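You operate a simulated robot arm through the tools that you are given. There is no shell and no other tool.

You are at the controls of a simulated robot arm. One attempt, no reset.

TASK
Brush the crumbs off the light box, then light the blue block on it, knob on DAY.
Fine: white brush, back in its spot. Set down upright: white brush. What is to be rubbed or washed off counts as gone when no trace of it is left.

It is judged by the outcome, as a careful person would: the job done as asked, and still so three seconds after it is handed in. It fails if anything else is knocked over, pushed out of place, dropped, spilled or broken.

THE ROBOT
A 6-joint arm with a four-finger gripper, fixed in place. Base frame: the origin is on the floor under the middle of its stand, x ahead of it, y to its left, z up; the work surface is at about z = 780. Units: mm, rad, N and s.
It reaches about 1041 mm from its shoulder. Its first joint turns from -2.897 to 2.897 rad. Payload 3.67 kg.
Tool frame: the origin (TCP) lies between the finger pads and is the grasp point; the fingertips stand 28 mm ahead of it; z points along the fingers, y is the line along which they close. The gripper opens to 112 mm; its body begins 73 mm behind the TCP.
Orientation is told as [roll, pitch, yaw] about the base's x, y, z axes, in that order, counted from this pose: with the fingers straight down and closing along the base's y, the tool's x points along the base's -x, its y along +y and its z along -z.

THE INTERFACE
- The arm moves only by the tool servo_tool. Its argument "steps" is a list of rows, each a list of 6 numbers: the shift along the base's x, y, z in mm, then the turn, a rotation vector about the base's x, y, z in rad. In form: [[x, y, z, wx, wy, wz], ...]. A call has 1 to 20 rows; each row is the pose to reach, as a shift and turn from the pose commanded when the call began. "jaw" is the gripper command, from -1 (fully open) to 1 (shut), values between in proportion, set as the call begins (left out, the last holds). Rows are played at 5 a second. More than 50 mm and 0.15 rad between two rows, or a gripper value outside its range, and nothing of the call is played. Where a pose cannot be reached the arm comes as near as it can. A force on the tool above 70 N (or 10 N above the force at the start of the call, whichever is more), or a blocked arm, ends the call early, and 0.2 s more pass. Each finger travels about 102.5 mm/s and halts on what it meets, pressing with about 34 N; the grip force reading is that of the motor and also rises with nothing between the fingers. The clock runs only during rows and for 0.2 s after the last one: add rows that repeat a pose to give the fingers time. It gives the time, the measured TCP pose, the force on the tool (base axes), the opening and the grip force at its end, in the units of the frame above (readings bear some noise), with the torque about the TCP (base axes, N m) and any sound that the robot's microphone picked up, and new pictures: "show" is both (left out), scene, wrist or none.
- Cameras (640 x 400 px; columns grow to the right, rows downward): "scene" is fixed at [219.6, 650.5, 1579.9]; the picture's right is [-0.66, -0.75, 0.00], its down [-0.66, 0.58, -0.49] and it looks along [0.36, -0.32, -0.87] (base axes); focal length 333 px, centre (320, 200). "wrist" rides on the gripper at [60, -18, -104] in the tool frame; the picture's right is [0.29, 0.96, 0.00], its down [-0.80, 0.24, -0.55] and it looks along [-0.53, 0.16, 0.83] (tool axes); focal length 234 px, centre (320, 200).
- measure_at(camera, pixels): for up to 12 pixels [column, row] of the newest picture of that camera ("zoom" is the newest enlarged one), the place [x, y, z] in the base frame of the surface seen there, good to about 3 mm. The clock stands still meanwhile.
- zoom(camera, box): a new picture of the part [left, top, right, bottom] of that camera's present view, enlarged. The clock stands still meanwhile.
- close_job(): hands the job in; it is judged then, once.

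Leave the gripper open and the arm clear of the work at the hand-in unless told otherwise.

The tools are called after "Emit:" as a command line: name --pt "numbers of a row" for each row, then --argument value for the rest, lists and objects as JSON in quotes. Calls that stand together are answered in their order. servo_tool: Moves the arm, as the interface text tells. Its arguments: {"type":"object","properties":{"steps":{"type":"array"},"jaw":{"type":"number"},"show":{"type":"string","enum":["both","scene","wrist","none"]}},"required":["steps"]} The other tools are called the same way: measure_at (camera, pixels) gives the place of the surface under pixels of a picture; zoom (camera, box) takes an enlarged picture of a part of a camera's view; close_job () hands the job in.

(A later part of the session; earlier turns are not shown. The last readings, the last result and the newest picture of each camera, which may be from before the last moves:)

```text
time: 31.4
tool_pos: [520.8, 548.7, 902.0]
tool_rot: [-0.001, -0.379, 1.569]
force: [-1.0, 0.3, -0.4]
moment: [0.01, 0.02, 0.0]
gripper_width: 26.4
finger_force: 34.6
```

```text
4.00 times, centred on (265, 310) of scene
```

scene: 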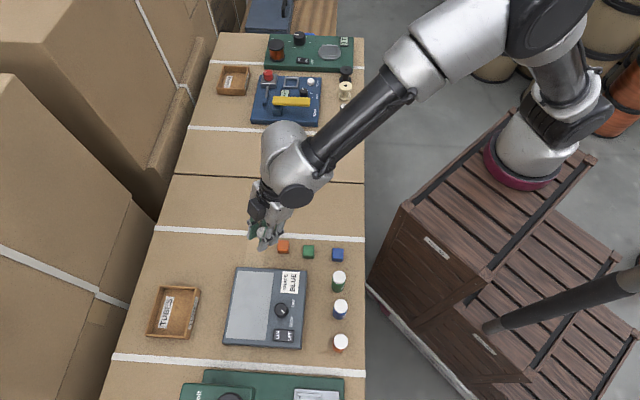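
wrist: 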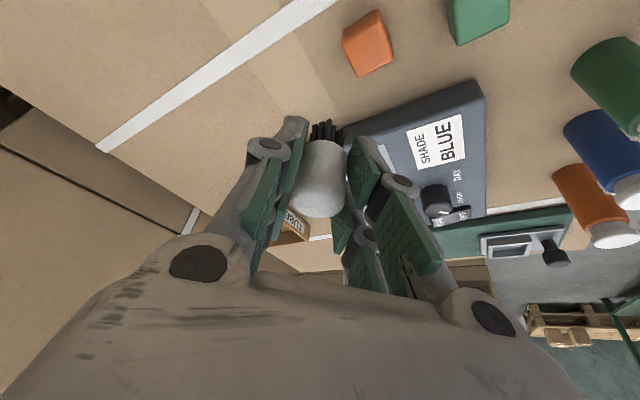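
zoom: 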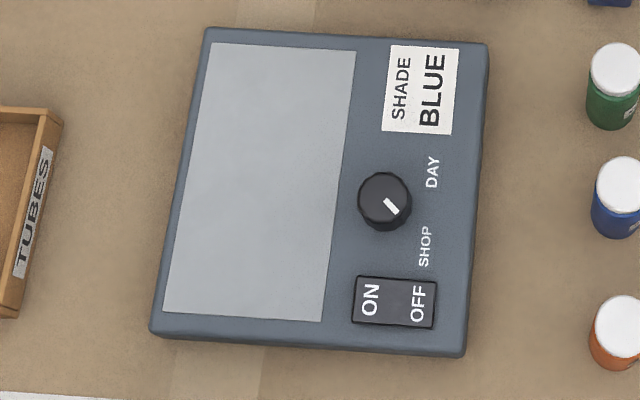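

The panel is clean with no crumbs left. Now I'll carry the brush back to directly above its spot, still 75 mm up.

Emit:
servo_tool --pt "-10.3 29.3 0 0 0 0" --pt "-20.6 58.6 0 0 0 0" --pt "-30.8 87.8 0 0 0 0" --pt "-41.1 117.1 0 0 0 0" --pt "-51.4 146.4 0 0 0 0" --pt "-61.7 175.7 0 0 0 0" --pt "-71.9 204.9 0 0 0 0" --pt "-82.2 234.2 0 0 0 0" --pt "-82.2 234.2 -15 0 0 0" --pt "-82.2 234.2 -30 0 0 0" --pt "-82.2 234.2 -30 0 0 0"

```text
time: 33.8
tool_pos: [437.8, 782.4, 873.3]
tool_rot: [-0.001, -0.38, 1.568]
force: [-0.8, 0.1, -0.6]
moment: [-0.02, -0.01, 0.03]
gripper_width: 26.5
finger_force: 33.8
```

scene: 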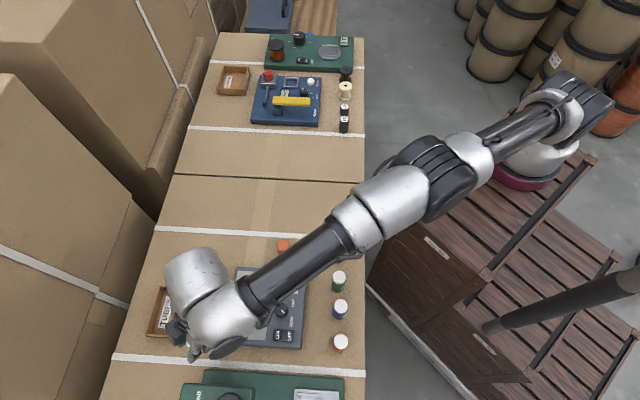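
wrist: 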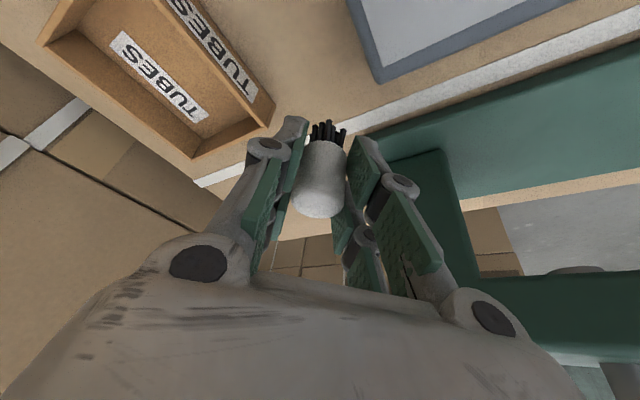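

I'm directly above the spot at +45. I'll lower to +3, then feel for the table.

Emit:
servo_tool --pt "0 0 -15 0 0 0" --pt "0 0 -28 0 0 0" --pt "0 0 -36 0 0 0" --pt "0 0 -42 0 0 0" --pt "0 0 -42 0 0 0" --show "wrist"

```text
time: 35.0
tool_pos: [436.4, 781.7, 830.5]
tool_rot: [-0.001, -0.378, 1.57]
force: [1.1, 0.4, -1.1]
moment: [-0.02, 0.02, -0.04]
gripper_width: 26.5
finger_force: 34.2
```

wrist: 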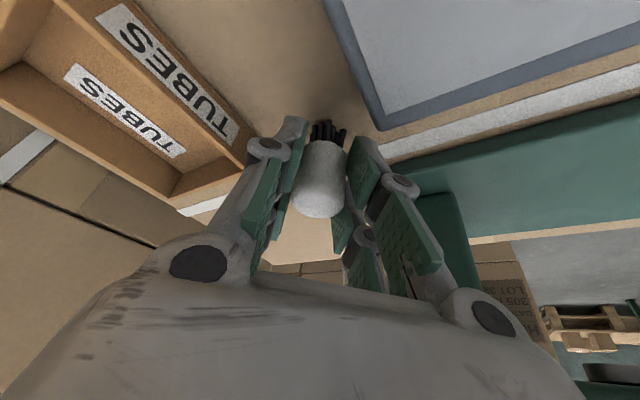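

Emit:
servo_tool --pt "0 0 -1 0 0 0" --pt "0 0 -2 0 0 0" --pt "0 0 -2 0 0 0" --show "none"

```text
time: 35.8
tool_pos: [437.9, 782.5, 829.8]
tool_rot: [0.0, -0.377, 1.571]
force: [-0.3, 0.1, 0.2]
moment: [-0.01, 0.03, -0.03]
gripper_width: 26.4
finger_force: 33.9
```

No contact yet at +1. I'll lower in 0.5–1 mm steps.

Emit:
servo_tool --pt "0 0 -0.5 0 0 0" --pt "0 0 -1 0 0 0" --pt "0 0 -1 0 0 0" --show "none"

```text
time: 36.6
tool_pos: [438.1, 783.6, 828.2]
tool_rot: [0.0, -0.377, 1.571]
force: [-0.1, -1.1, -0.2]
moment: [0.03, 0.01, -0.02]
gripper_width: 26.3
finger_force: 34.1
```

Emit:
servo_tool --pt "0 0 -0.5 0 0 0" --pt "0 0 -0.5 0 0 0" --show "none"

```text
time: 37.2
tool_pos: [438.7, 782.9, 825.9]
tool_rot: [-0.001, -0.377, 1.571]
force: [1.2, -0.2, 0.4]
moment: [-0.04, 0.01, 0.01]
gripper_width: 26.4
finger_force: 33.8
```

Emit:
servo_tool --pt "0 0 -0.5 0 0 0" --pt "0 0 -1 0 0 0" --pt "0 0 -1 0 0 0" --show "none"

```text
time: 38.0
tool_pos: [438.6, 783.3, 825.4]
tool_rot: [0.001, -0.38, 1.571]
force: [0.1, -0.5, 5.9]
moment: [0.08, -0.02, 0.0]
gripper_width: 26.4
finger_force: 33.7
```

The table is felt at −1.5 (5.9 N). I'll ease up 0.3 mm and open to the same 50 mm width as on approach.

Emit:
servo_tool --pt "0 0 0.3 0 0 0" --pt "0 0 0.3 0 0 0" --show "none"

Emit:
servo_tool --pt "0 0 0 0 0 0" --pt "0 0 0 0 0 0" --pt "0 0 0 0 0 0" --jaw 0.107

```text
time: 38.6
tool_pos: [439.4, 784.5, 827.3]
tool_rot: [0.0, -0.381, 1.57]
force: [0.4, 1.9, 4.9]
moment: [0.12, -0.03, 0.0]
gripper_width: 26.7
finger_force: 34.3
```

```text
time: 39.4
tool_pos: [438.7, 784.1, 827.1]
tool_rot: [-0.001, -0.38, 1.57]
force: [0.4, -0.4, -0.4]
moment: [-0.02, 0.02, 0.0]
gripper_width: 49.9
finger_force: 0.0
```

scene: 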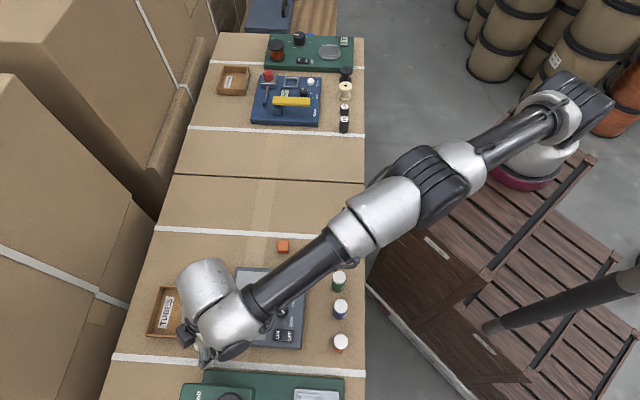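
wrist: 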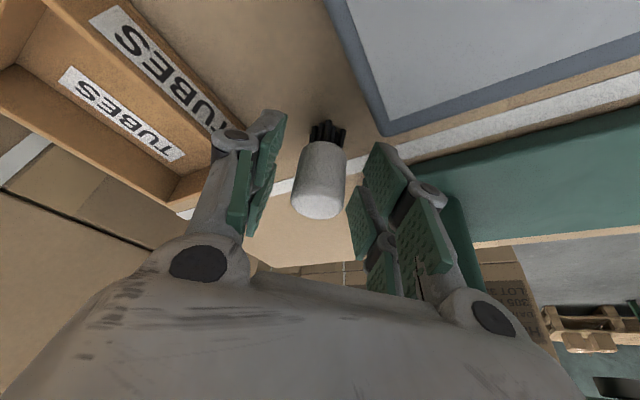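

The brush stands free. I'll measure it to confirm it's upright and in place.

Emit:
measure_at --camera "wrist" --pixels '[[318, 207], [298, 202], [340, 202], [320, 165], [305, 165], [335, 165], [318, 130], [343, 132], [326, 122]]'

Emit:
zoom --camera "wrist" --box '[260, 105, 420, 225]'

```text
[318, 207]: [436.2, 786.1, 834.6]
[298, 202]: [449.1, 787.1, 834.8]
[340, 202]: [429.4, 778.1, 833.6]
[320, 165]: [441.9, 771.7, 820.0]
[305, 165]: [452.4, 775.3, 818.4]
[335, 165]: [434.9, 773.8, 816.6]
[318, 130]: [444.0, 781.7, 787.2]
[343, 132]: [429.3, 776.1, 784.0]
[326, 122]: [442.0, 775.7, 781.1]
```

```text
3.33 times, centred on (340, 165) of wrist
```

zoom: 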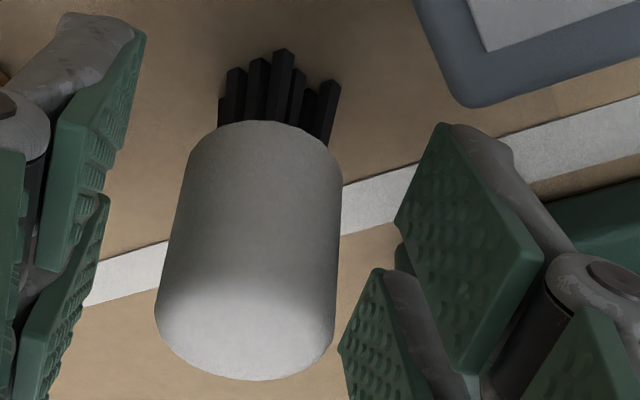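

The brush is upright, within about 1–2 mm of its original spot. I'll rise straight up clear of it, then straighten the tool while moving toward the knob.

Emit:
servo_tool --pt "0 0 20 0 0 0" --pt "0 0 40 0 0 0" --pt "0 0 70 0 0 0" --pt "0 0 100 0 0 0" --pt "-7 -20 110 -0.05 0 0" --pt "-14 -40 120 -0.1 0 0" --pt "-21 -60 130 -0.15 0 0" --pt "-28 -80 130 -0.2 0 0" --pt "-35 -100 130 -0.25 0 0" --pt "-42 -125 130 -0.3 0 0" --pt "-49 -146 130 -0.34 0 0" --pt "-56 -167 130 -0.38 0 0" --pt "-56 -167 130 -0.38 0 0"

```text
time: 42.2
tool_pos: [382.9, 617.7, 956.8]
tool_rot: [0.0, 0.002, 1.57]
force: [0.3, -0.3, 0.6]
moment: [0.0, 0.01, 0.01]
gripper_width: 49.7
finger_force: 0.0
```

scene: 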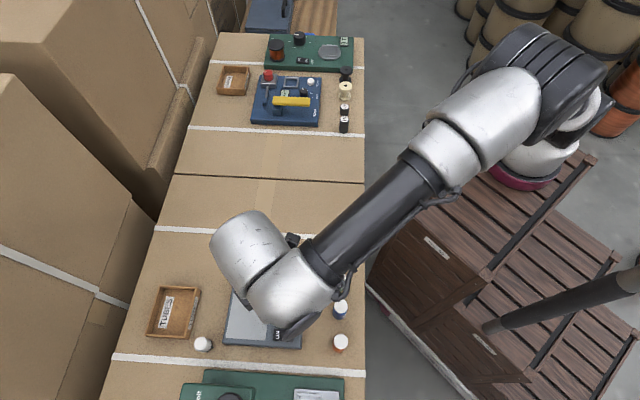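
wrist: 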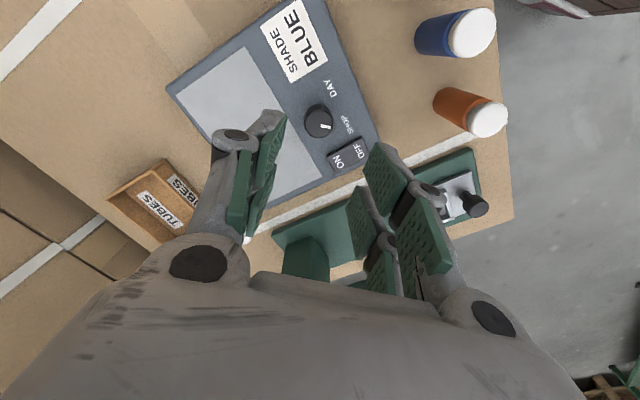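

The brush stands at (203,343) as before. Now I'll measure the knob, which is at wrist pixel (320,121).

Emit:
zoom --camera "wrist" --box '[270, 70, 390, 190]'

Emit:
zoom --camera "scene" --box '[185, 325, 230, 360]'

```text
3.33 times, centred on (330, 130) of wrist
```

zoom: 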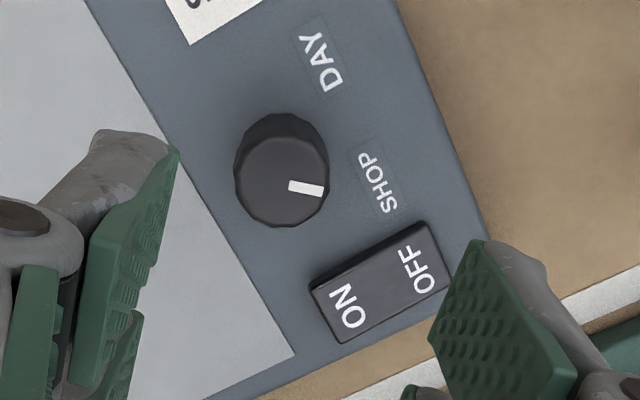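

```text
11.43 times, centred on (208, 342) of scene
```

zoom: 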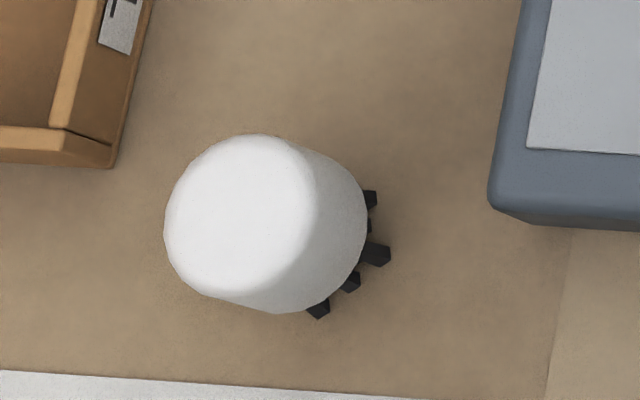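

The brush is back within under 1 mm. Next, the knob's exact centre.

Emit:
measure_at --camera "wrist" --pixels '[[318.6, 123.4], [306, 123], [331, 123], [318.6, 111.5], [318.6, 135], [326, 126.5], [315, 126], [330, 92], [345, 125], [336, 162], [358, 150], [340, 110]]'

```text
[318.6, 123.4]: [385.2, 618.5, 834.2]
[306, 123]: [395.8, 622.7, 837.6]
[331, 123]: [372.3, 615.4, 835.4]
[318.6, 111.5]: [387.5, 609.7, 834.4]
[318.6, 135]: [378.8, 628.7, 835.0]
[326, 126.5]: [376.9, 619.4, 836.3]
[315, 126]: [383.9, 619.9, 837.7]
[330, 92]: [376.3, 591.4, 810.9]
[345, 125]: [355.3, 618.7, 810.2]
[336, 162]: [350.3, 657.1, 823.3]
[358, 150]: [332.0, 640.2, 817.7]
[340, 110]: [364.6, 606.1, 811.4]
```

Knob centre is ≈(384,618.5), top z≈836. The mark points to about 185° (SHOP) and DAY lies at about 263°, so it needs roughly +80° counterclockwise. I'll turn the hand to yaw ≈0.785 and come down to z≈880 above the knob.

Emit:
servo_tool --pt "0.3 0.3 0 0 0 -0.131" --pt "0.6 0.6 -10 0 0 -0.262" --pt "0.9 1 -20 0 0 -0.393" --pt "1.2 1.4 -40 0 0 -0.524" --pt "1.5 1.8 -60 0 0 -0.654" --pt "1.5 2 -77 0 0 -0.785" --pt "1.5 2 -77 0 0 -0.785"

```text
time: 43.8
tool_pos: [384.5, 618.0, 879.6]
tool_rot: [0.001, -0.001, 0.787]
force: [0.3, 0.2, -1.2]
moment: [0.0, 0.02, 0.01]
gripper_width: 50.2
finger_force: 0.2
```

scene: 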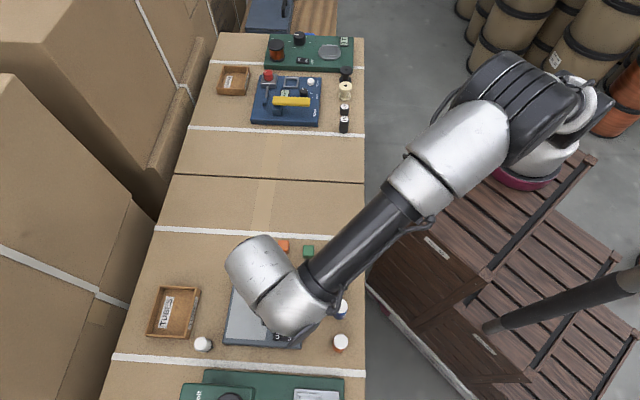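
wrist: 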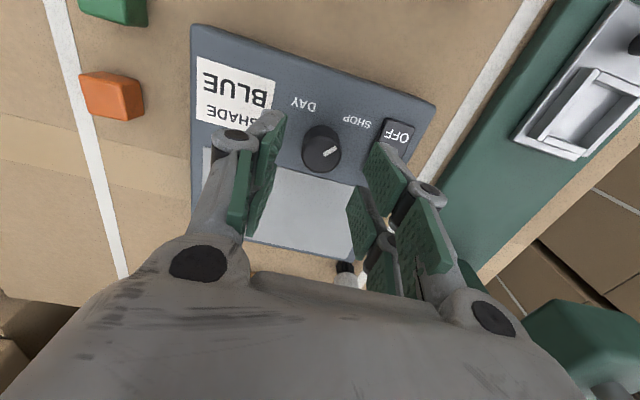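

Emit:
zoom --camera "wrist" --box '[270, 100, 390, 190]'

Emit:
measure_at --camera "wrist" --pixels '[[322, 147], [306, 147], [337, 147], [322, 135], [322, 160], [330, 152], [300, 103], [356, 122], [370, 165], [270, 150]]'

```text
4.44 times, centred on (330, 145) of wrist
```

zoom: 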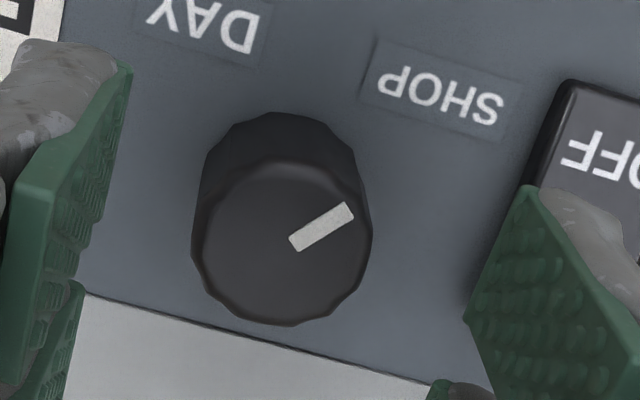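

```text
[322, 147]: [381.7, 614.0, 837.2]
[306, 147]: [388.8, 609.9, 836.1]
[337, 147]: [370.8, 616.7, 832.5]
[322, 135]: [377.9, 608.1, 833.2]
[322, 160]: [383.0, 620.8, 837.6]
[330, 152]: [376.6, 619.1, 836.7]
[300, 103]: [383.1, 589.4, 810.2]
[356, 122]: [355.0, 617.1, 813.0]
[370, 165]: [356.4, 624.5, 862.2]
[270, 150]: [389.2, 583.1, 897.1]
```

The knob top is centred at (322.6,154.7), within 2 mm of the tool axis. I'll descend to z≈844, fingertips about 5 mm above the box top.

Emit:
servo_tool --pt "-0.4 0.4 -12 0 0 0" --pt "-0.8 0.8 -24 0 0 0" --pt "-0.8 0.8 -30 0 0 0" --pt "-0.8 0.8 -35.5 0 0 0" --pt "-0.8 0.8 -35.5 0 0 0" --show "wrist"

```text
time: 45.0
tool_pos: [382.4, 618.7, 844.4]
tool_rot: [0.001, 0.0, 0.785]
force: [-0.8, -0.6, -0.9]
moment: [-0.01, 0.04, 0.03]
gripper_width: 50.0
finger_force: 0.0
```

wrist: 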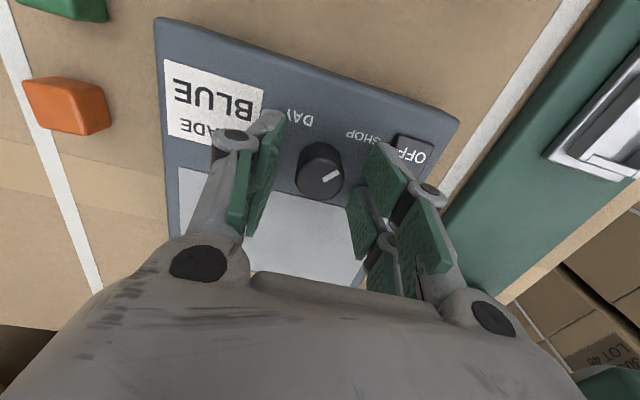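

I'm around the knob with no contact. I'll close partway, to about 31 mm, and check centring before pinching.

Emit:
servo_tool --pt "0 0 0 0 0 0" --pt "0 0 0 0 0 0" --pt "0 0 0 0 0 0" --jaw 0.45 --show "wrist"

Emit:
zoom --camera "wrist" --box '[250, 120, 390, 220]'

```text
time: 45.8
tool_pos: [383.6, 619.5, 843.0]
tool_rot: [-0.001, -0.001, 0.784]
force: [0.2, -0.1, -0.6]
moment: [0.01, 0.0, 0.0]
gripper_width: 30.8
finger_force: 0.1
```

wrist: 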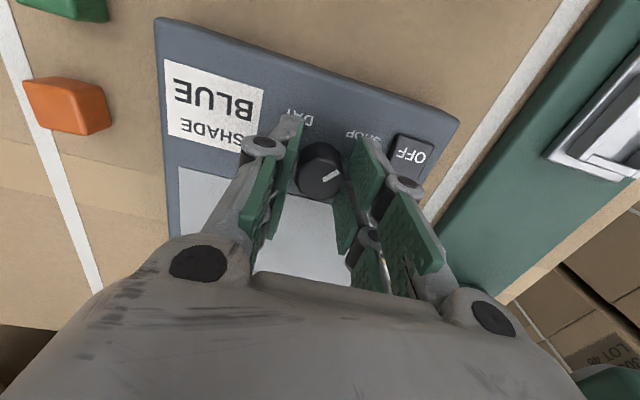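

```text
4.00 times, centred on (320, 170) of wrist
```

zoom: 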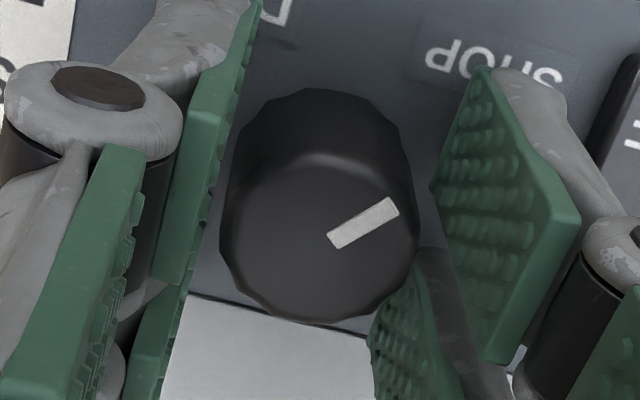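

The knob is well centred between the pads. Pinching it now.

Emit:
servo_tool --pt "0 0 0 0 0 0" --pt "0 0 0 0 0 0" --pt "0 0 0 0 0 0" --jaw 1 --show "none"

```text
time: 46.6
tool_pos: [384.0, 618.4, 844.2]
tool_rot: [0.0, 0.0, 0.786]
force: [0.4, -1.0, 1.0]
moment: [0.01, 0.02, 0.06]
gripper_width: 25.4
finger_force: 45.2
```

Pinched at 25.4 mm with almost no side force. I'll turn counterclockwise by 1.2 rad first and read the torque.

Emit:
servo_tool --pt "0 0 0 0 0 0.1" --pt "0 0 0 0 0 0.2" --pt "0 0 0 0 0 0.3" --pt "0 0 0 0 0 0.4" --pt "0 0 0 0 0 0.5" --pt "0 0 0 0 0 0.6" --pt "0 0 0 0 0 0.7" --pt "0 0 0 0 0 0.8" --pt "0 0 0 0 0 0.9" --pt "0 0 0 0 0 1.0" --pt "0 0 0 0 0 1.1" --pt "0 0 0 0 0 1.2" --pt "0 0 0 0 0 1.2"

```text
time: 49.4
tool_pos: [382.8, 618.5, 843.5]
tool_rot: [0.0, 0.0, 1.986]
force: [3.6, -3.4, 8.1]
moment: [-0.38, -0.37, 0.01]
gripper_width: 25.4
finger_force: 44.7
```

scene: 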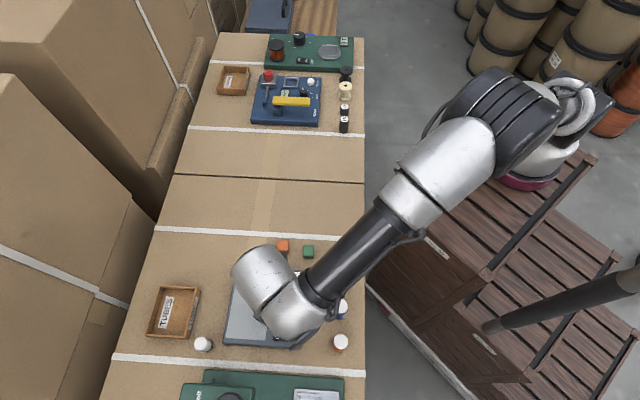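
wrist: 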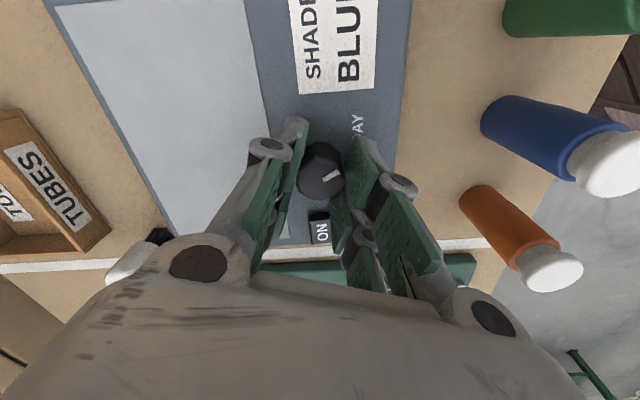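

Some side load appeared (8 N vertical, about 0.5 N m). I'll look closely at the knob and around the fingers before continuing.

Emit:
zoom --camera "wrist" --box '[240, 100, 420, 260]'

Emit:
zoom --camera "scene" --box '[215, 260, 355, 360]'

```text
2.50 times, centred on (330, 180) of wrist
```

zoom: 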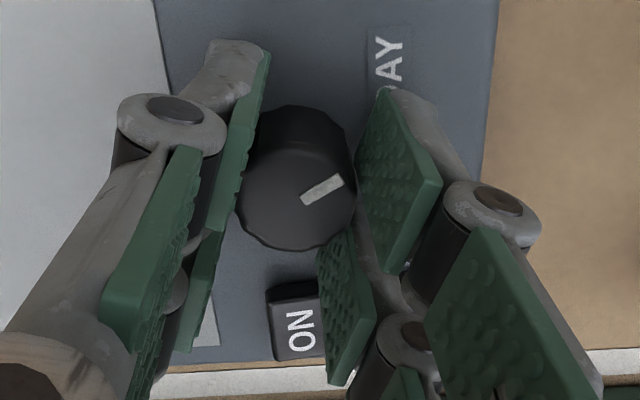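

```text
4.00 times, centred on (285, 310) of scene
```

zoom: 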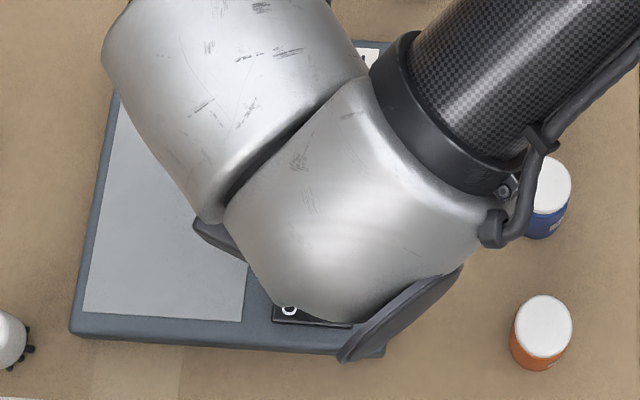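

The knob has turned with the fingers (mark still at the same angle in the hand's view), and the box edges are unmoved. I'll turn another 0.12 rad and recheck.

Emit:
servo_tool --pt "0 0 0 0 0 0.06" --pt "0 0 0 0 0 0.12" --pt "0 0 0 0 0 0.12" --show "wrist"

Emit:
zoom --camera "wrist" --box '[240, 100, 420, 260]'

```text
time: 50.2
tool_pos: [383.8, 619.8, 844.0]
tool_rot: [-0.001, 0.0, 2.105]
force: [8.4, -1.6, 6.6]
moment: [0.09, -0.13, -0.02]
gripper_width: 25.2
finger_force: 45.8
```

wrist: 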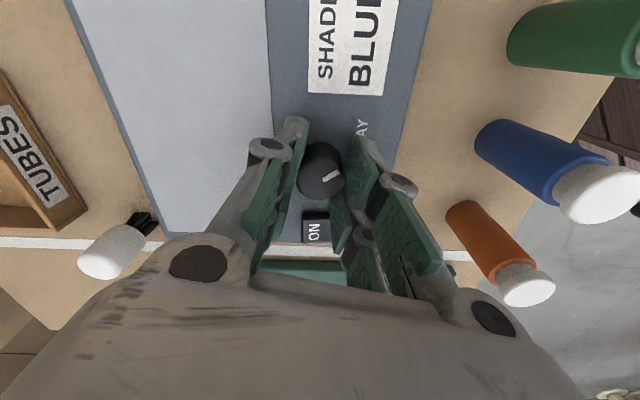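

```text
2.50 times, centred on (330, 180) of wrist
```

zoom: 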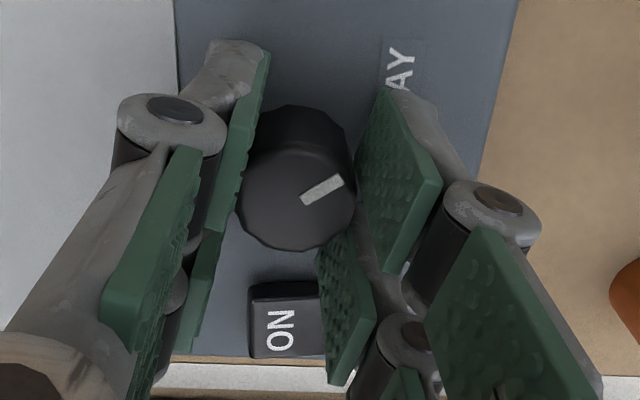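

Turned 75.6° so far. By symmetry about the box's axis, DAY should be at about 79–80°, so I'll add 0.07 rad, then release and look.

Emit:
servo_tool --pt "0 0 0 0 0 0.04" --pt "0 0 0 0 0 0.07" --pt "0 0 0 0 0 0.07" --show "none"

Emit:
servo_tool --pt "0 0 0 0 0 0" --pt "0 0 0 0 0 0" --pt "0 0 0 0 0 0" --jaw 0.107 --show "wrist"

Emit:
zoom --camera "wrist" --box '[250, 80, 410, 220]'

```text
time: 51.0
tool_pos: [383.6, 619.3, 843.9]
tool_rot: [0.002, 0.001, 2.176]
force: [6.2, -1.7, 0.8]
moment: [0.4, 0.11, -0.02]
gripper_width: 25.4
finger_force: 44.8
```

```text
time: 51.8
tool_pos: [383.4, 619.6, 843.7]
tool_rot: [0.0, -0.001, 2.176]
force: [-0.4, -0.9, 0.6]
moment: [0.02, -0.01, -0.01]
gripper_width: 50.0
finger_force: 0.1
```

wrist: 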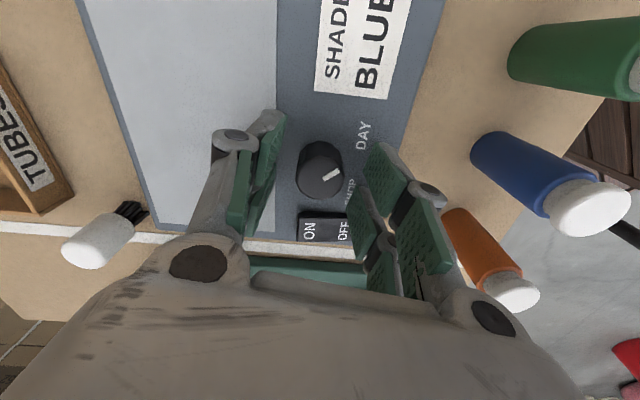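

```text
2.86 times, centred on (330, 150) of wrist
```

zoom: 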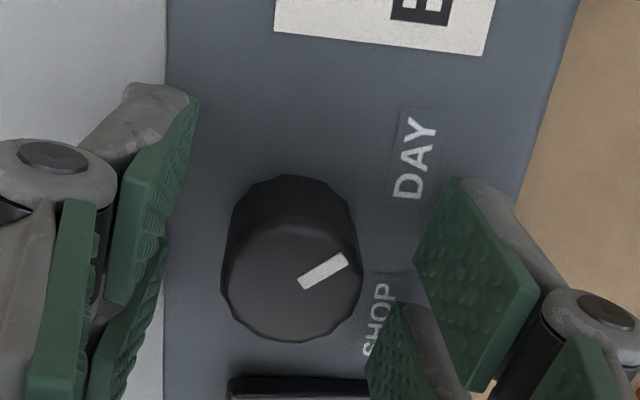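

The fingers released cleanly and the knob points the same way relative to the hand. I'll lift clear and move over toward the blue block so I can check the knob in the scene view.

Emit:
servo_tool --pt "0 0 20 0 0 0" --pt "0 0 45 0 0 0" --pt "0 0 90 0 0 0" --pt "2 -23 110 0 0 0.03" --pt "4 -46 110 0 0 0.06" --pt "6 -69 110 0 0 0.09" --pt "8 -92 110 0 0 0.12" --pt "10 -115 110 0 0 0.15" --pt "12 -140 110 0 0 0.18" --pt "14 -165 110 0 0 0.18" --pt "16 -188 110 0 0 0.18" --pt "16 -188 110 0 0 0.18"

```text
time: 54.4
tool_pos: [397.7, 432.7, 954.5]
tool_rot: [0.001, 0.0, 2.357]
force: [0.6, -0.3, 0.2]
moment: [0.02, 0.01, -0.02]
gripper_width: 49.9
finger_force: 0.1
```

scene: 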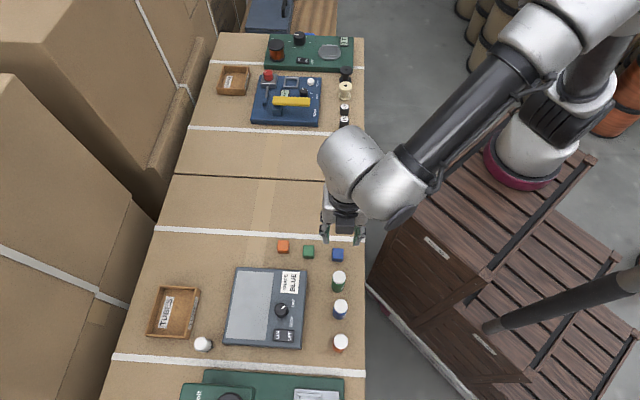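
wrist: 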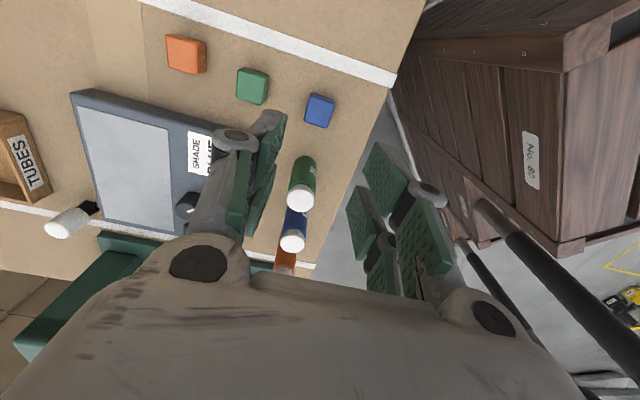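

The whole box is visible. I'll zoom in on the knob, on the whole box, and on the blue block.

Emit:
zoom --camera "scene" --box '[262, 290, 312, 325]'

Emit:
zoom --camera "scene" --box '[215, 260, 315, 355]'

Emit:
zoom --camera "wrist" --box '[260, 60, 400, 160]'

Emit:
zoom --camera "scene" --box '[300, 238, 360, 275]'

```text
11.43 times, centred on (287, 308) of scene
```

zoom: 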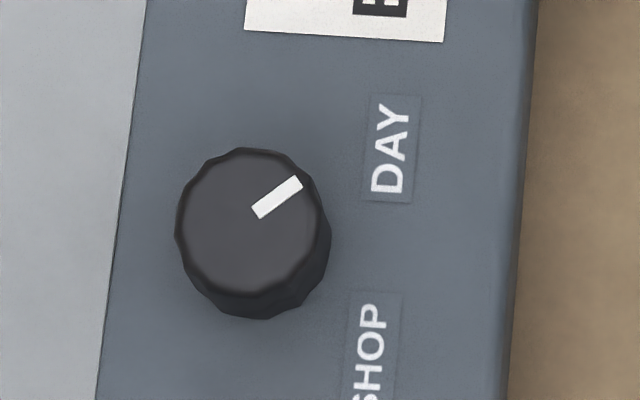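

```text
4.21 times, centred on (265, 308) of scene
```

zoom: 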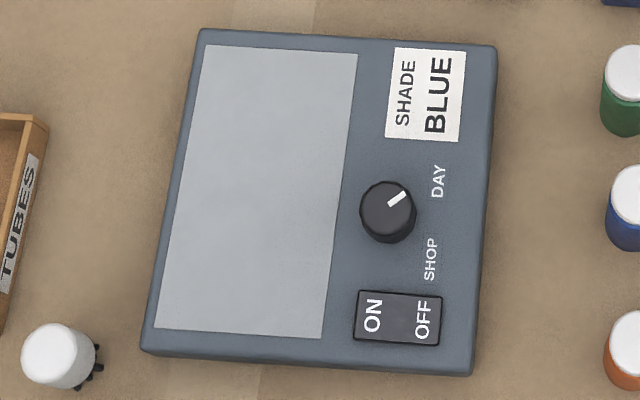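

```text
4.00 times, centred on (330, 110) of wrist
```

zoom: 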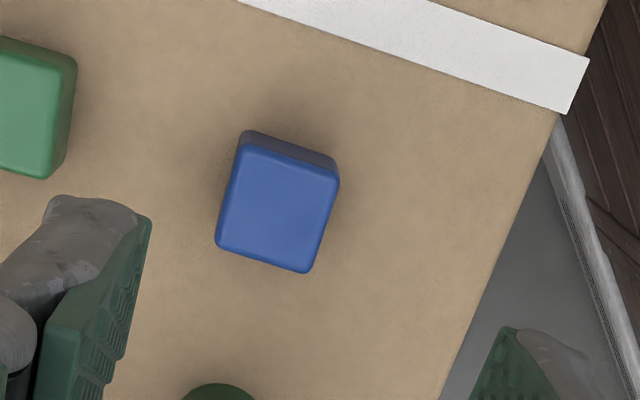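

```text
10.67 times, centred on (330, 256) of scene
```

zoom: 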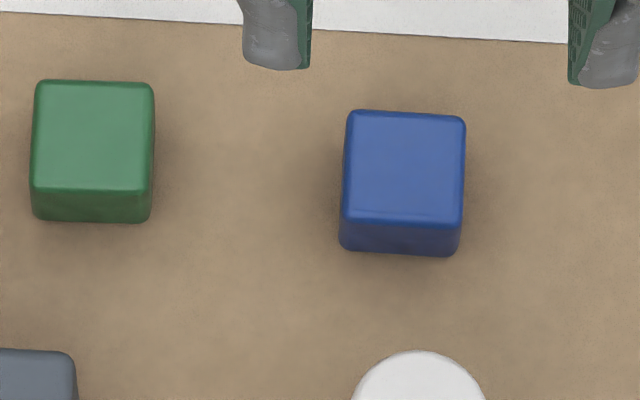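

The knob mark now points at DAY by eye. I'll measure the mark's ends and the knob's edges for a more exact angle, and the blue block's corners too.

Emit:
zoom --camera "scene" --box '[262, 290, 312, 325]'

Emit:
measure_at --camera "zoom" --pixels '[[258, 211], [297, 184], [185, 225], [312, 215], [250, 155], [245, 290], [250, 222], [390, 148], [365, 350], [390, 110], [385, 190]]'

Emit:
zoom --camera "scene" --box '[300, 238, 360, 275]'

Emit:
measure_at --camera "zoom" --pixels '[[355, 118], [458, 124], [350, 215], [456, 221], [405, 170], [90, 135], [385, 385], [420, 375], [150, 95], [150, 180]]'

```text
11.43 times, centred on (287, 308) of scene
```

zoom: 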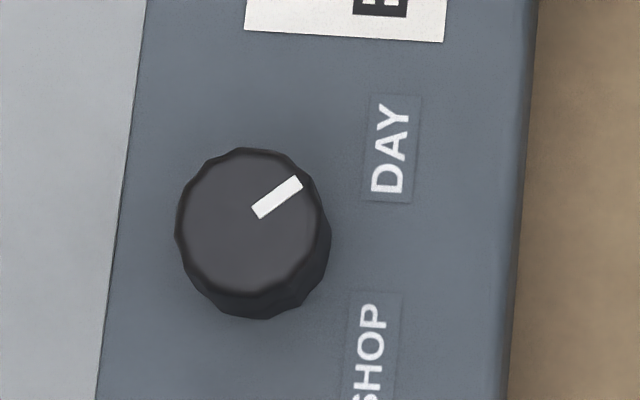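

```text
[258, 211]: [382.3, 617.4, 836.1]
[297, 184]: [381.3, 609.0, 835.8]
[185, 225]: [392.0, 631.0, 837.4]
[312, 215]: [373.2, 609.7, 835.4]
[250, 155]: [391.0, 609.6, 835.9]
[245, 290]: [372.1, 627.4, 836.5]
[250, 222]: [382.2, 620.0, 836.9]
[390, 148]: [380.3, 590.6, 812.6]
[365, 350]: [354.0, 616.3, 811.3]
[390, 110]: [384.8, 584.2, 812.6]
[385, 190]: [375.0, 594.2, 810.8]
```

```text
10.67 times, centred on (330, 256) of scene
```

zoom: 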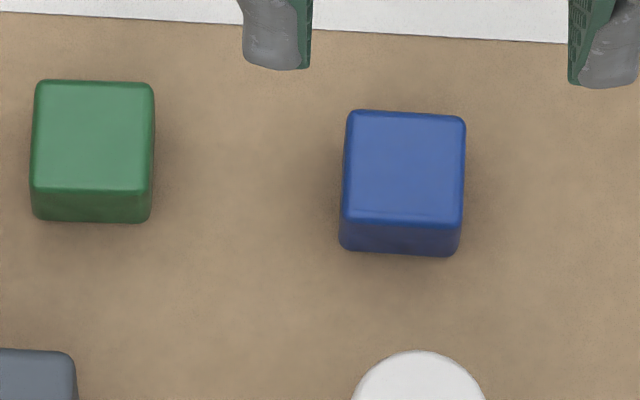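

```text
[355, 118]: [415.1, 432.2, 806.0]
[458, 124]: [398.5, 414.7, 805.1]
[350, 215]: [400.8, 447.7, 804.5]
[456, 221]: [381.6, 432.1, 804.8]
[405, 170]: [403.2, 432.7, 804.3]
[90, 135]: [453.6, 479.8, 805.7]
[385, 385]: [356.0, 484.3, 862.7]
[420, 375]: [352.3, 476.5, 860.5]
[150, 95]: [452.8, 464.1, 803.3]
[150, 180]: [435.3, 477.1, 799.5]
```

The mark is at about 263° against DAY at about 265°, so it's on DAY. The blue block's centre is about (399,431) with its edges along the closing direction. I'll cross-check the block with the wrist camera before going down.

Emit:
measure_at --camera "wrist" --pixels '[[319, 111], [312, 98], [332, 104], [306, 119], [326, 126], [309, 110], [330, 114], [322, 101], [316, 122]]'

```text
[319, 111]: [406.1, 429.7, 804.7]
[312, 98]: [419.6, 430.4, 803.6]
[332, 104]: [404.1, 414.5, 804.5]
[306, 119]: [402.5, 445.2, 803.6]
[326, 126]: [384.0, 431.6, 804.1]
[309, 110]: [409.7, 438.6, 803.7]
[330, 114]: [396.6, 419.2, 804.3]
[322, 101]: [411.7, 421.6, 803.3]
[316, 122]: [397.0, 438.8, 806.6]
```

The two cameras agree to about 3 mm, so I'll use (401,431). I'll descend to z≈845, just above the block, and check alignment.

Emit:
servo_tool --pt "0.5 0 -25 0 0 0" --pt "1 0 -50 0 0 0" --pt "1.5 0 -75 0 0 0" --pt "2 0 -95 0 0 0" --pt "2 0 -109 0 0 0" --pt "2 0 -109 0 0 0"

Emit:
zoom --camera "wrist" --box '[250, 110, 410, 230]'

```text
time: 55.8
tool_pos: [402.5, 432.3, 844.3]
tool_rot: [0.002, 0.001, 2.357]
force: [-0.1, -0.9, -0.2]
moment: [0.02, 0.01, -0.01]
gripper_width: 49.8
finger_force: 0.0
```

scene: 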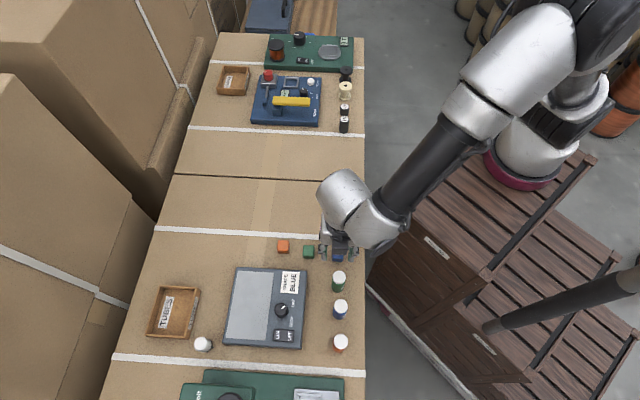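
wrist: 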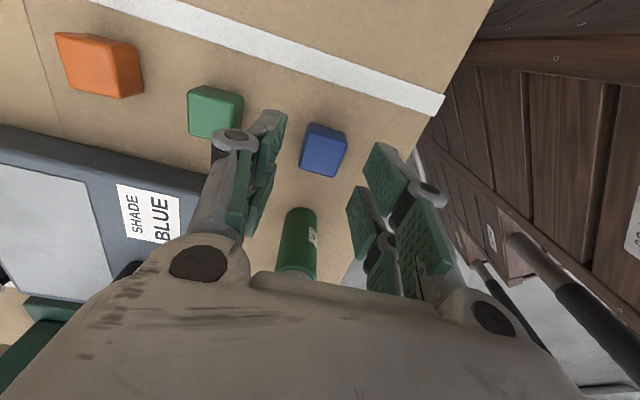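

```text
3.33 times, centred on (330, 170) of wrist
```

zoom: 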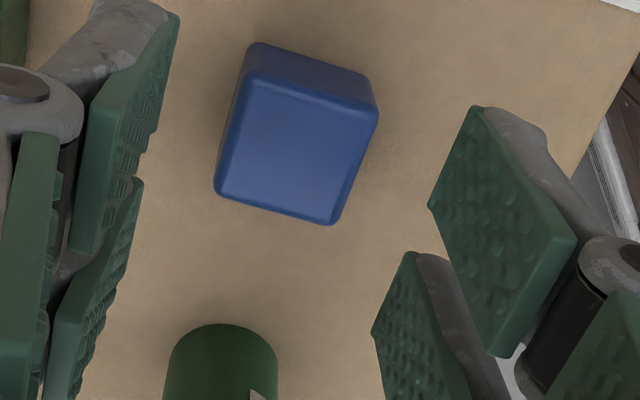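

Emit:
measure_at --camera "wrist" --pixels '[[323, 155], [314, 134], [345, 145], [332, 174], [300, 165], [313, 200], [300, 215]]'

```text
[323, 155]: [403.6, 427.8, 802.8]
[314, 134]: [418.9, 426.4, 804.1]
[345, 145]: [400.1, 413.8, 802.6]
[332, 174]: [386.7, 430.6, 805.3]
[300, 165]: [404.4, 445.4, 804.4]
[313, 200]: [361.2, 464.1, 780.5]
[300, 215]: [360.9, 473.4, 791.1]
```

The block centre is at (402.5,429). I'll shift 1.5 mm and descend to z≈813 (tips about 5 mm above the table).

Emit:
servo_tool --pt "0.8 -0.9 -8 0 0 0" --pt "1.5 -1.8 -16 0 0 0" --pt "1.5 -1.8 -24 0 0 0" --pt "1.5 -1.8 -31 0 0 0" --pt "1.5 -1.8 -31 0 0 0" --show "wrist"

```text
time: 57.0
tool_pos: [403.5, 429.5, 812.1]
tool_rot: [0.0, 0.0, 2.356]
force: [0.0, -1.4, -0.9]
moment: [0.03, -0.01, -0.02]
gripper_width: 49.8
finger_force: 0.1
```

wrist: 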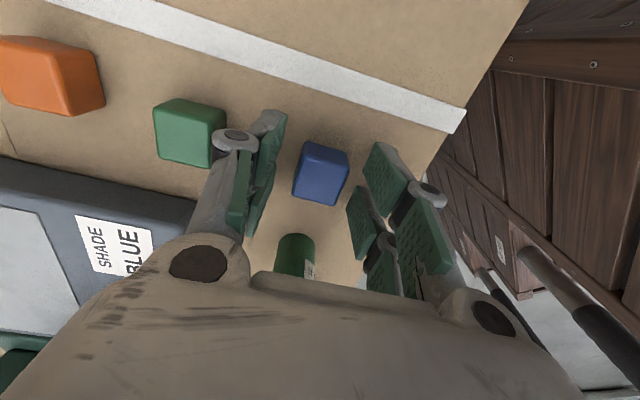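

The block is centred between the pads and there's no contact. Closing.

Emit:
servo_tool --pt "0 0 0 0 0 0" --pt "0 0 0 0 0 0" --pt "0 0 0 0 0 0" --pt "0 0 0 0 0 0" --jaw 1 --show "wrist"

```text
time: 58.0
tool_pos: [403.2, 428.3, 814.5]
tool_rot: [0.0, -0.001, 2.356]
force: [0.0, -0.4, 0.0]
moment: [0.0, 0.0, 0.01]
gripper_width: 27.0
finger_force: 33.5
```

wrist: 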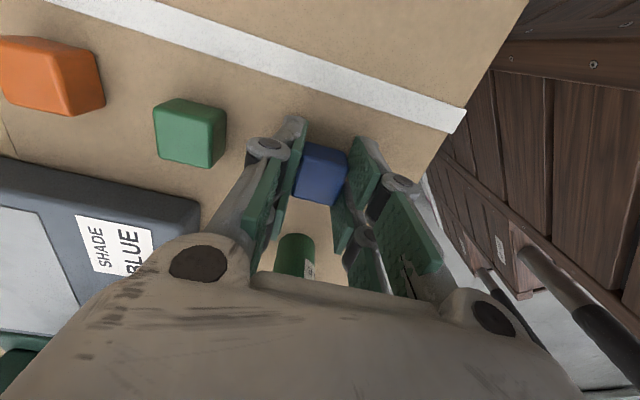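

The block is gripped (27 mm, 34 N). I'll lift straight up 105 mm, then carry it to above the panel centre (440,661).

Emit:
servo_tool --pt "0 0 15 0 0 0" --pt "0 0 35 0 0 0" --pt "0 0 70 0 0 0" --pt "0 0 105 0 0 0" --pt "4.7 29 105 0 0 0" --pt "9.4 58 105 0 0 0" --pt "14.1 87 105 0 0 0" --pt "18.8 116 105 0 0 0" --pt "23.6 145 105 0 0 0" --pt "28.3 174 105 0 0 0" --pt "33 203 105 0 0 0" --pt "37.7 231.9 105 0 0 0" --pt "37.7 231.9 105 0 0 0"

```text
time: 60.8
tool_pos: [440.4, 661.7, 918.4]
tool_rot: [-0.001, -0.001, 2.357]
force: [-0.4, -0.1, 0.2]
moment: [0.0, 0.0, -0.01]
gripper_width: 26.9
finger_force: 33.6
```

scene: 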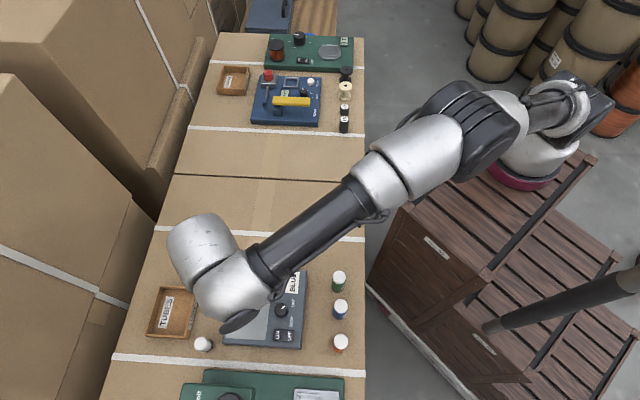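
wrist: 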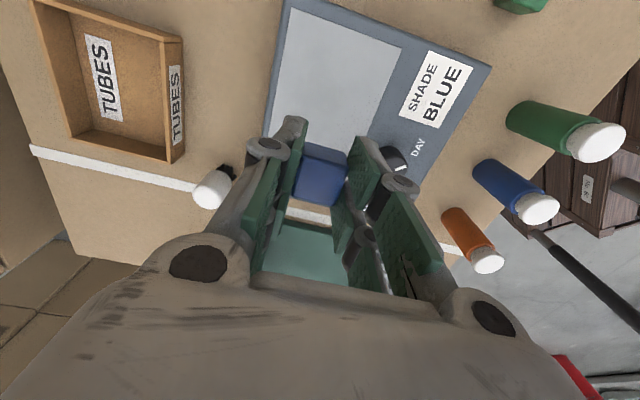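

I'm over the panel centre with the block held. I'll lower to about 4 mm above the panel, then feel for contact.

Emit:
servo_tool --pt "0 0 -20 0 0 0" --pt "0 0 -40 0 0 0" --pt "0 0 -55 0 0 0" --pt "0 0 -65 0 0 0" --pt "0 0 -71 0 0 0" --pt "0 0 -71 0 0 0" --show "wrist"

```text
time: 62.2
tool_pos: [442.1, 661.1, 847.0]
tool_rot: [0.0, 0.001, 2.356]
force: [-0.1, 1.1, -0.5]
moment: [0.02, 0.04, 0.01]
gripper_width: 26.8
finger_force: 33.4
```

wrist: 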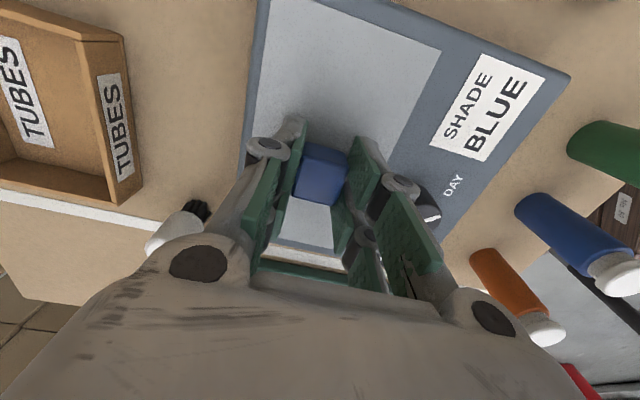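

Emit:
servo_tool --pt "0 0 -1 0 0 0" --pt "0 0 -2 0 0 0" --pt "0 0 -2 0 0 0" --show "none"

```text
time: 63.0
tool_pos: [440.8, 660.5, 844.7]
tool_rot: [-0.001, 0.0, 2.356]
force: [-0.3, 0.2, 0.2]
moment: [0.02, -0.01, 0.04]
gripper_width: 26.9
finger_force: 33.9
```

No contact at +32. Continuing down in 1 mm steps.

Emit:
servo_tool --pt "0 0 -0.6 0 0 0" --pt "0 0 -1.2 0 0 0" --pt "0 0 -1.2 0 0 0" --show "none"

```text
time: 63.8
tool_pos: [441.3, 661.7, 843.0]
tool_rot: [-0.002, 0.002, 2.357]
force: [0.5, 0.1, -0.6]
moment: [0.01, 0.01, -0.02]
gripper_width: 26.9
finger_force: 34.2
```

Emit:
servo_tool --pt "0 0 -0.5 0 0 0" --pt "0 0 -1 0 0 0" --pt "0 0 -1 0 0 0" --show "none"

```text
time: 64.6
tool_pos: [441.5, 662.8, 844.2]
tool_rot: [0.001, 0.001, 2.356]
force: [-0.4, -0.6, 1.9]
moment: [-0.01, 0.02, 0.0]
gripper_width: 26.9
finger_force: 33.8
```

Light contact (1.9 N) at +29.8, so the block is on the panel. I'll release to 50 mm.

Emit:
servo_tool --pt "0 0 0 0 0 0" --pt "0 0 0 0 0 0" --pt "0 0 0 0 0 0" --jaw 0.107 --show "wrist"

```text
time: 65.4
tool_pos: [440.8, 662.5, 843.7]
tool_rot: [0.0, 0.001, 2.355]
force: [0.6, -0.5, -0.1]
moment: [-0.03, 0.01, 0.04]
gripper_width: 49.9
finger_force: 0.1
```

wrist: 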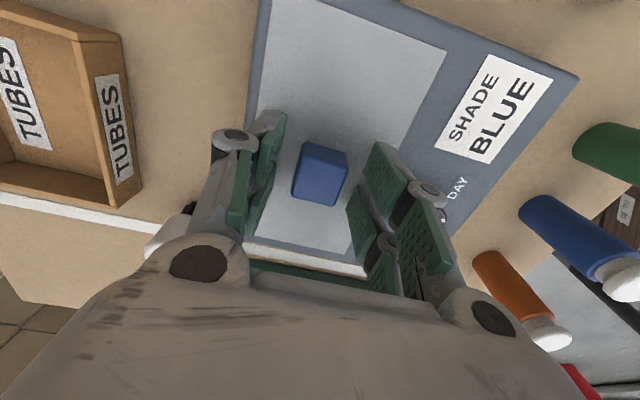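

The block sits on the panel, free of the fingers. I'll rise straight up, then move above the rocker's ON end at about (347,657.5) with the fingers shut.

Emit:
servo_tool --pt "0 0 15 0 0 0" --pt "0 0 35 0 0 0" --pt "0 0 60 0 0 0" --pt "0 0 80 0 0 0" --pt "0 0 80 0 0 0" --show "none"

Emit:
servo_tool --pt "-23 -0.9 0 0 0 0" --pt "-46 -1.8 0 0 0 0" --pt "-70 -2.7 0 0 0 0" --pt "-93.3 -3.5 0 0 0 0" --pt "-93.3 -3.5 0 0 0 0" --jaw 1

Emit:
zoom --camera "wrist" --box '[230, 80, 410, 220]'

```text
time: 66.6
tool_pos: [441.6, 660.9, 923.0]
tool_rot: [-0.001, -0.001, 2.355]
force: [0.7, 0.4, 0.4]
moment: [0.02, 0.02, 0.0]
gripper_width: 50.4
finger_force: 0.2
```

```text
time: 67.8
tool_pos: [347.4, 657.5, 924.4]
tool_rot: [0.001, 0.001, 2.355]
force: [0.6, 0.7, -0.2]
moment: [0.02, -0.03, 0.0]
gripper_width: 0.2
finger_force: 33.9
```

scene: 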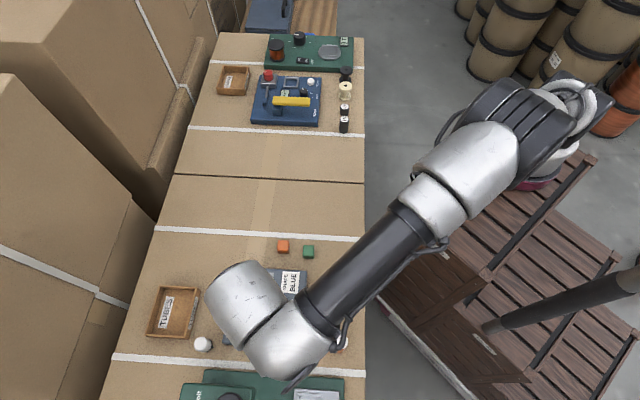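
wrist: 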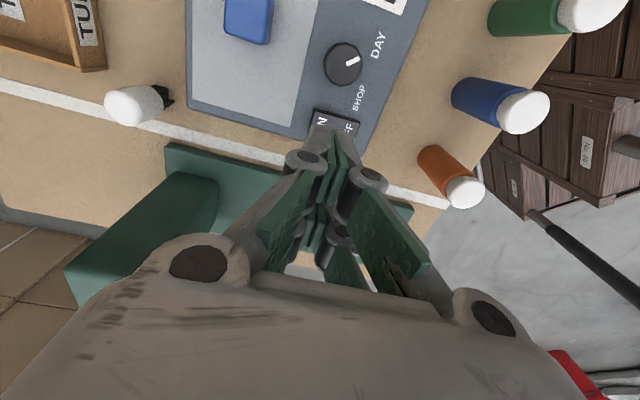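

```text
2.86 times, centred on (320, 150) of wrist
```

zoom: 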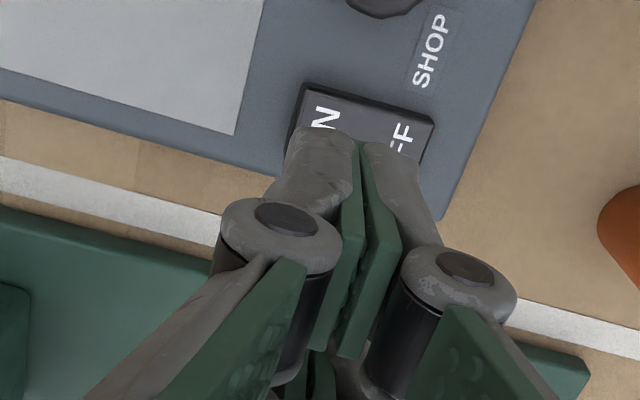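

The shut fingertips are about 24 mm thick along the rocker, so I'll press further out on the ON end. I'll measure the rocker corners in this view first.

Emit:
measure_at --camera "zoom" --pixels '[[308, 92], [428, 122], [325, 117], [405, 133], [300, 120], [420, 145], [365, 115], [295, 100], [280, 130]]'

```text
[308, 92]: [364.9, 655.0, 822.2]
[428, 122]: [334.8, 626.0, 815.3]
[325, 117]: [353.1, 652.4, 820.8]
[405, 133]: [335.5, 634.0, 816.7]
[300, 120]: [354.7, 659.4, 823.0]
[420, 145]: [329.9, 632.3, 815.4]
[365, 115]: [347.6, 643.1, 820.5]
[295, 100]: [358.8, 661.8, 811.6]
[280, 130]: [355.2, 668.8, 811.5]
```

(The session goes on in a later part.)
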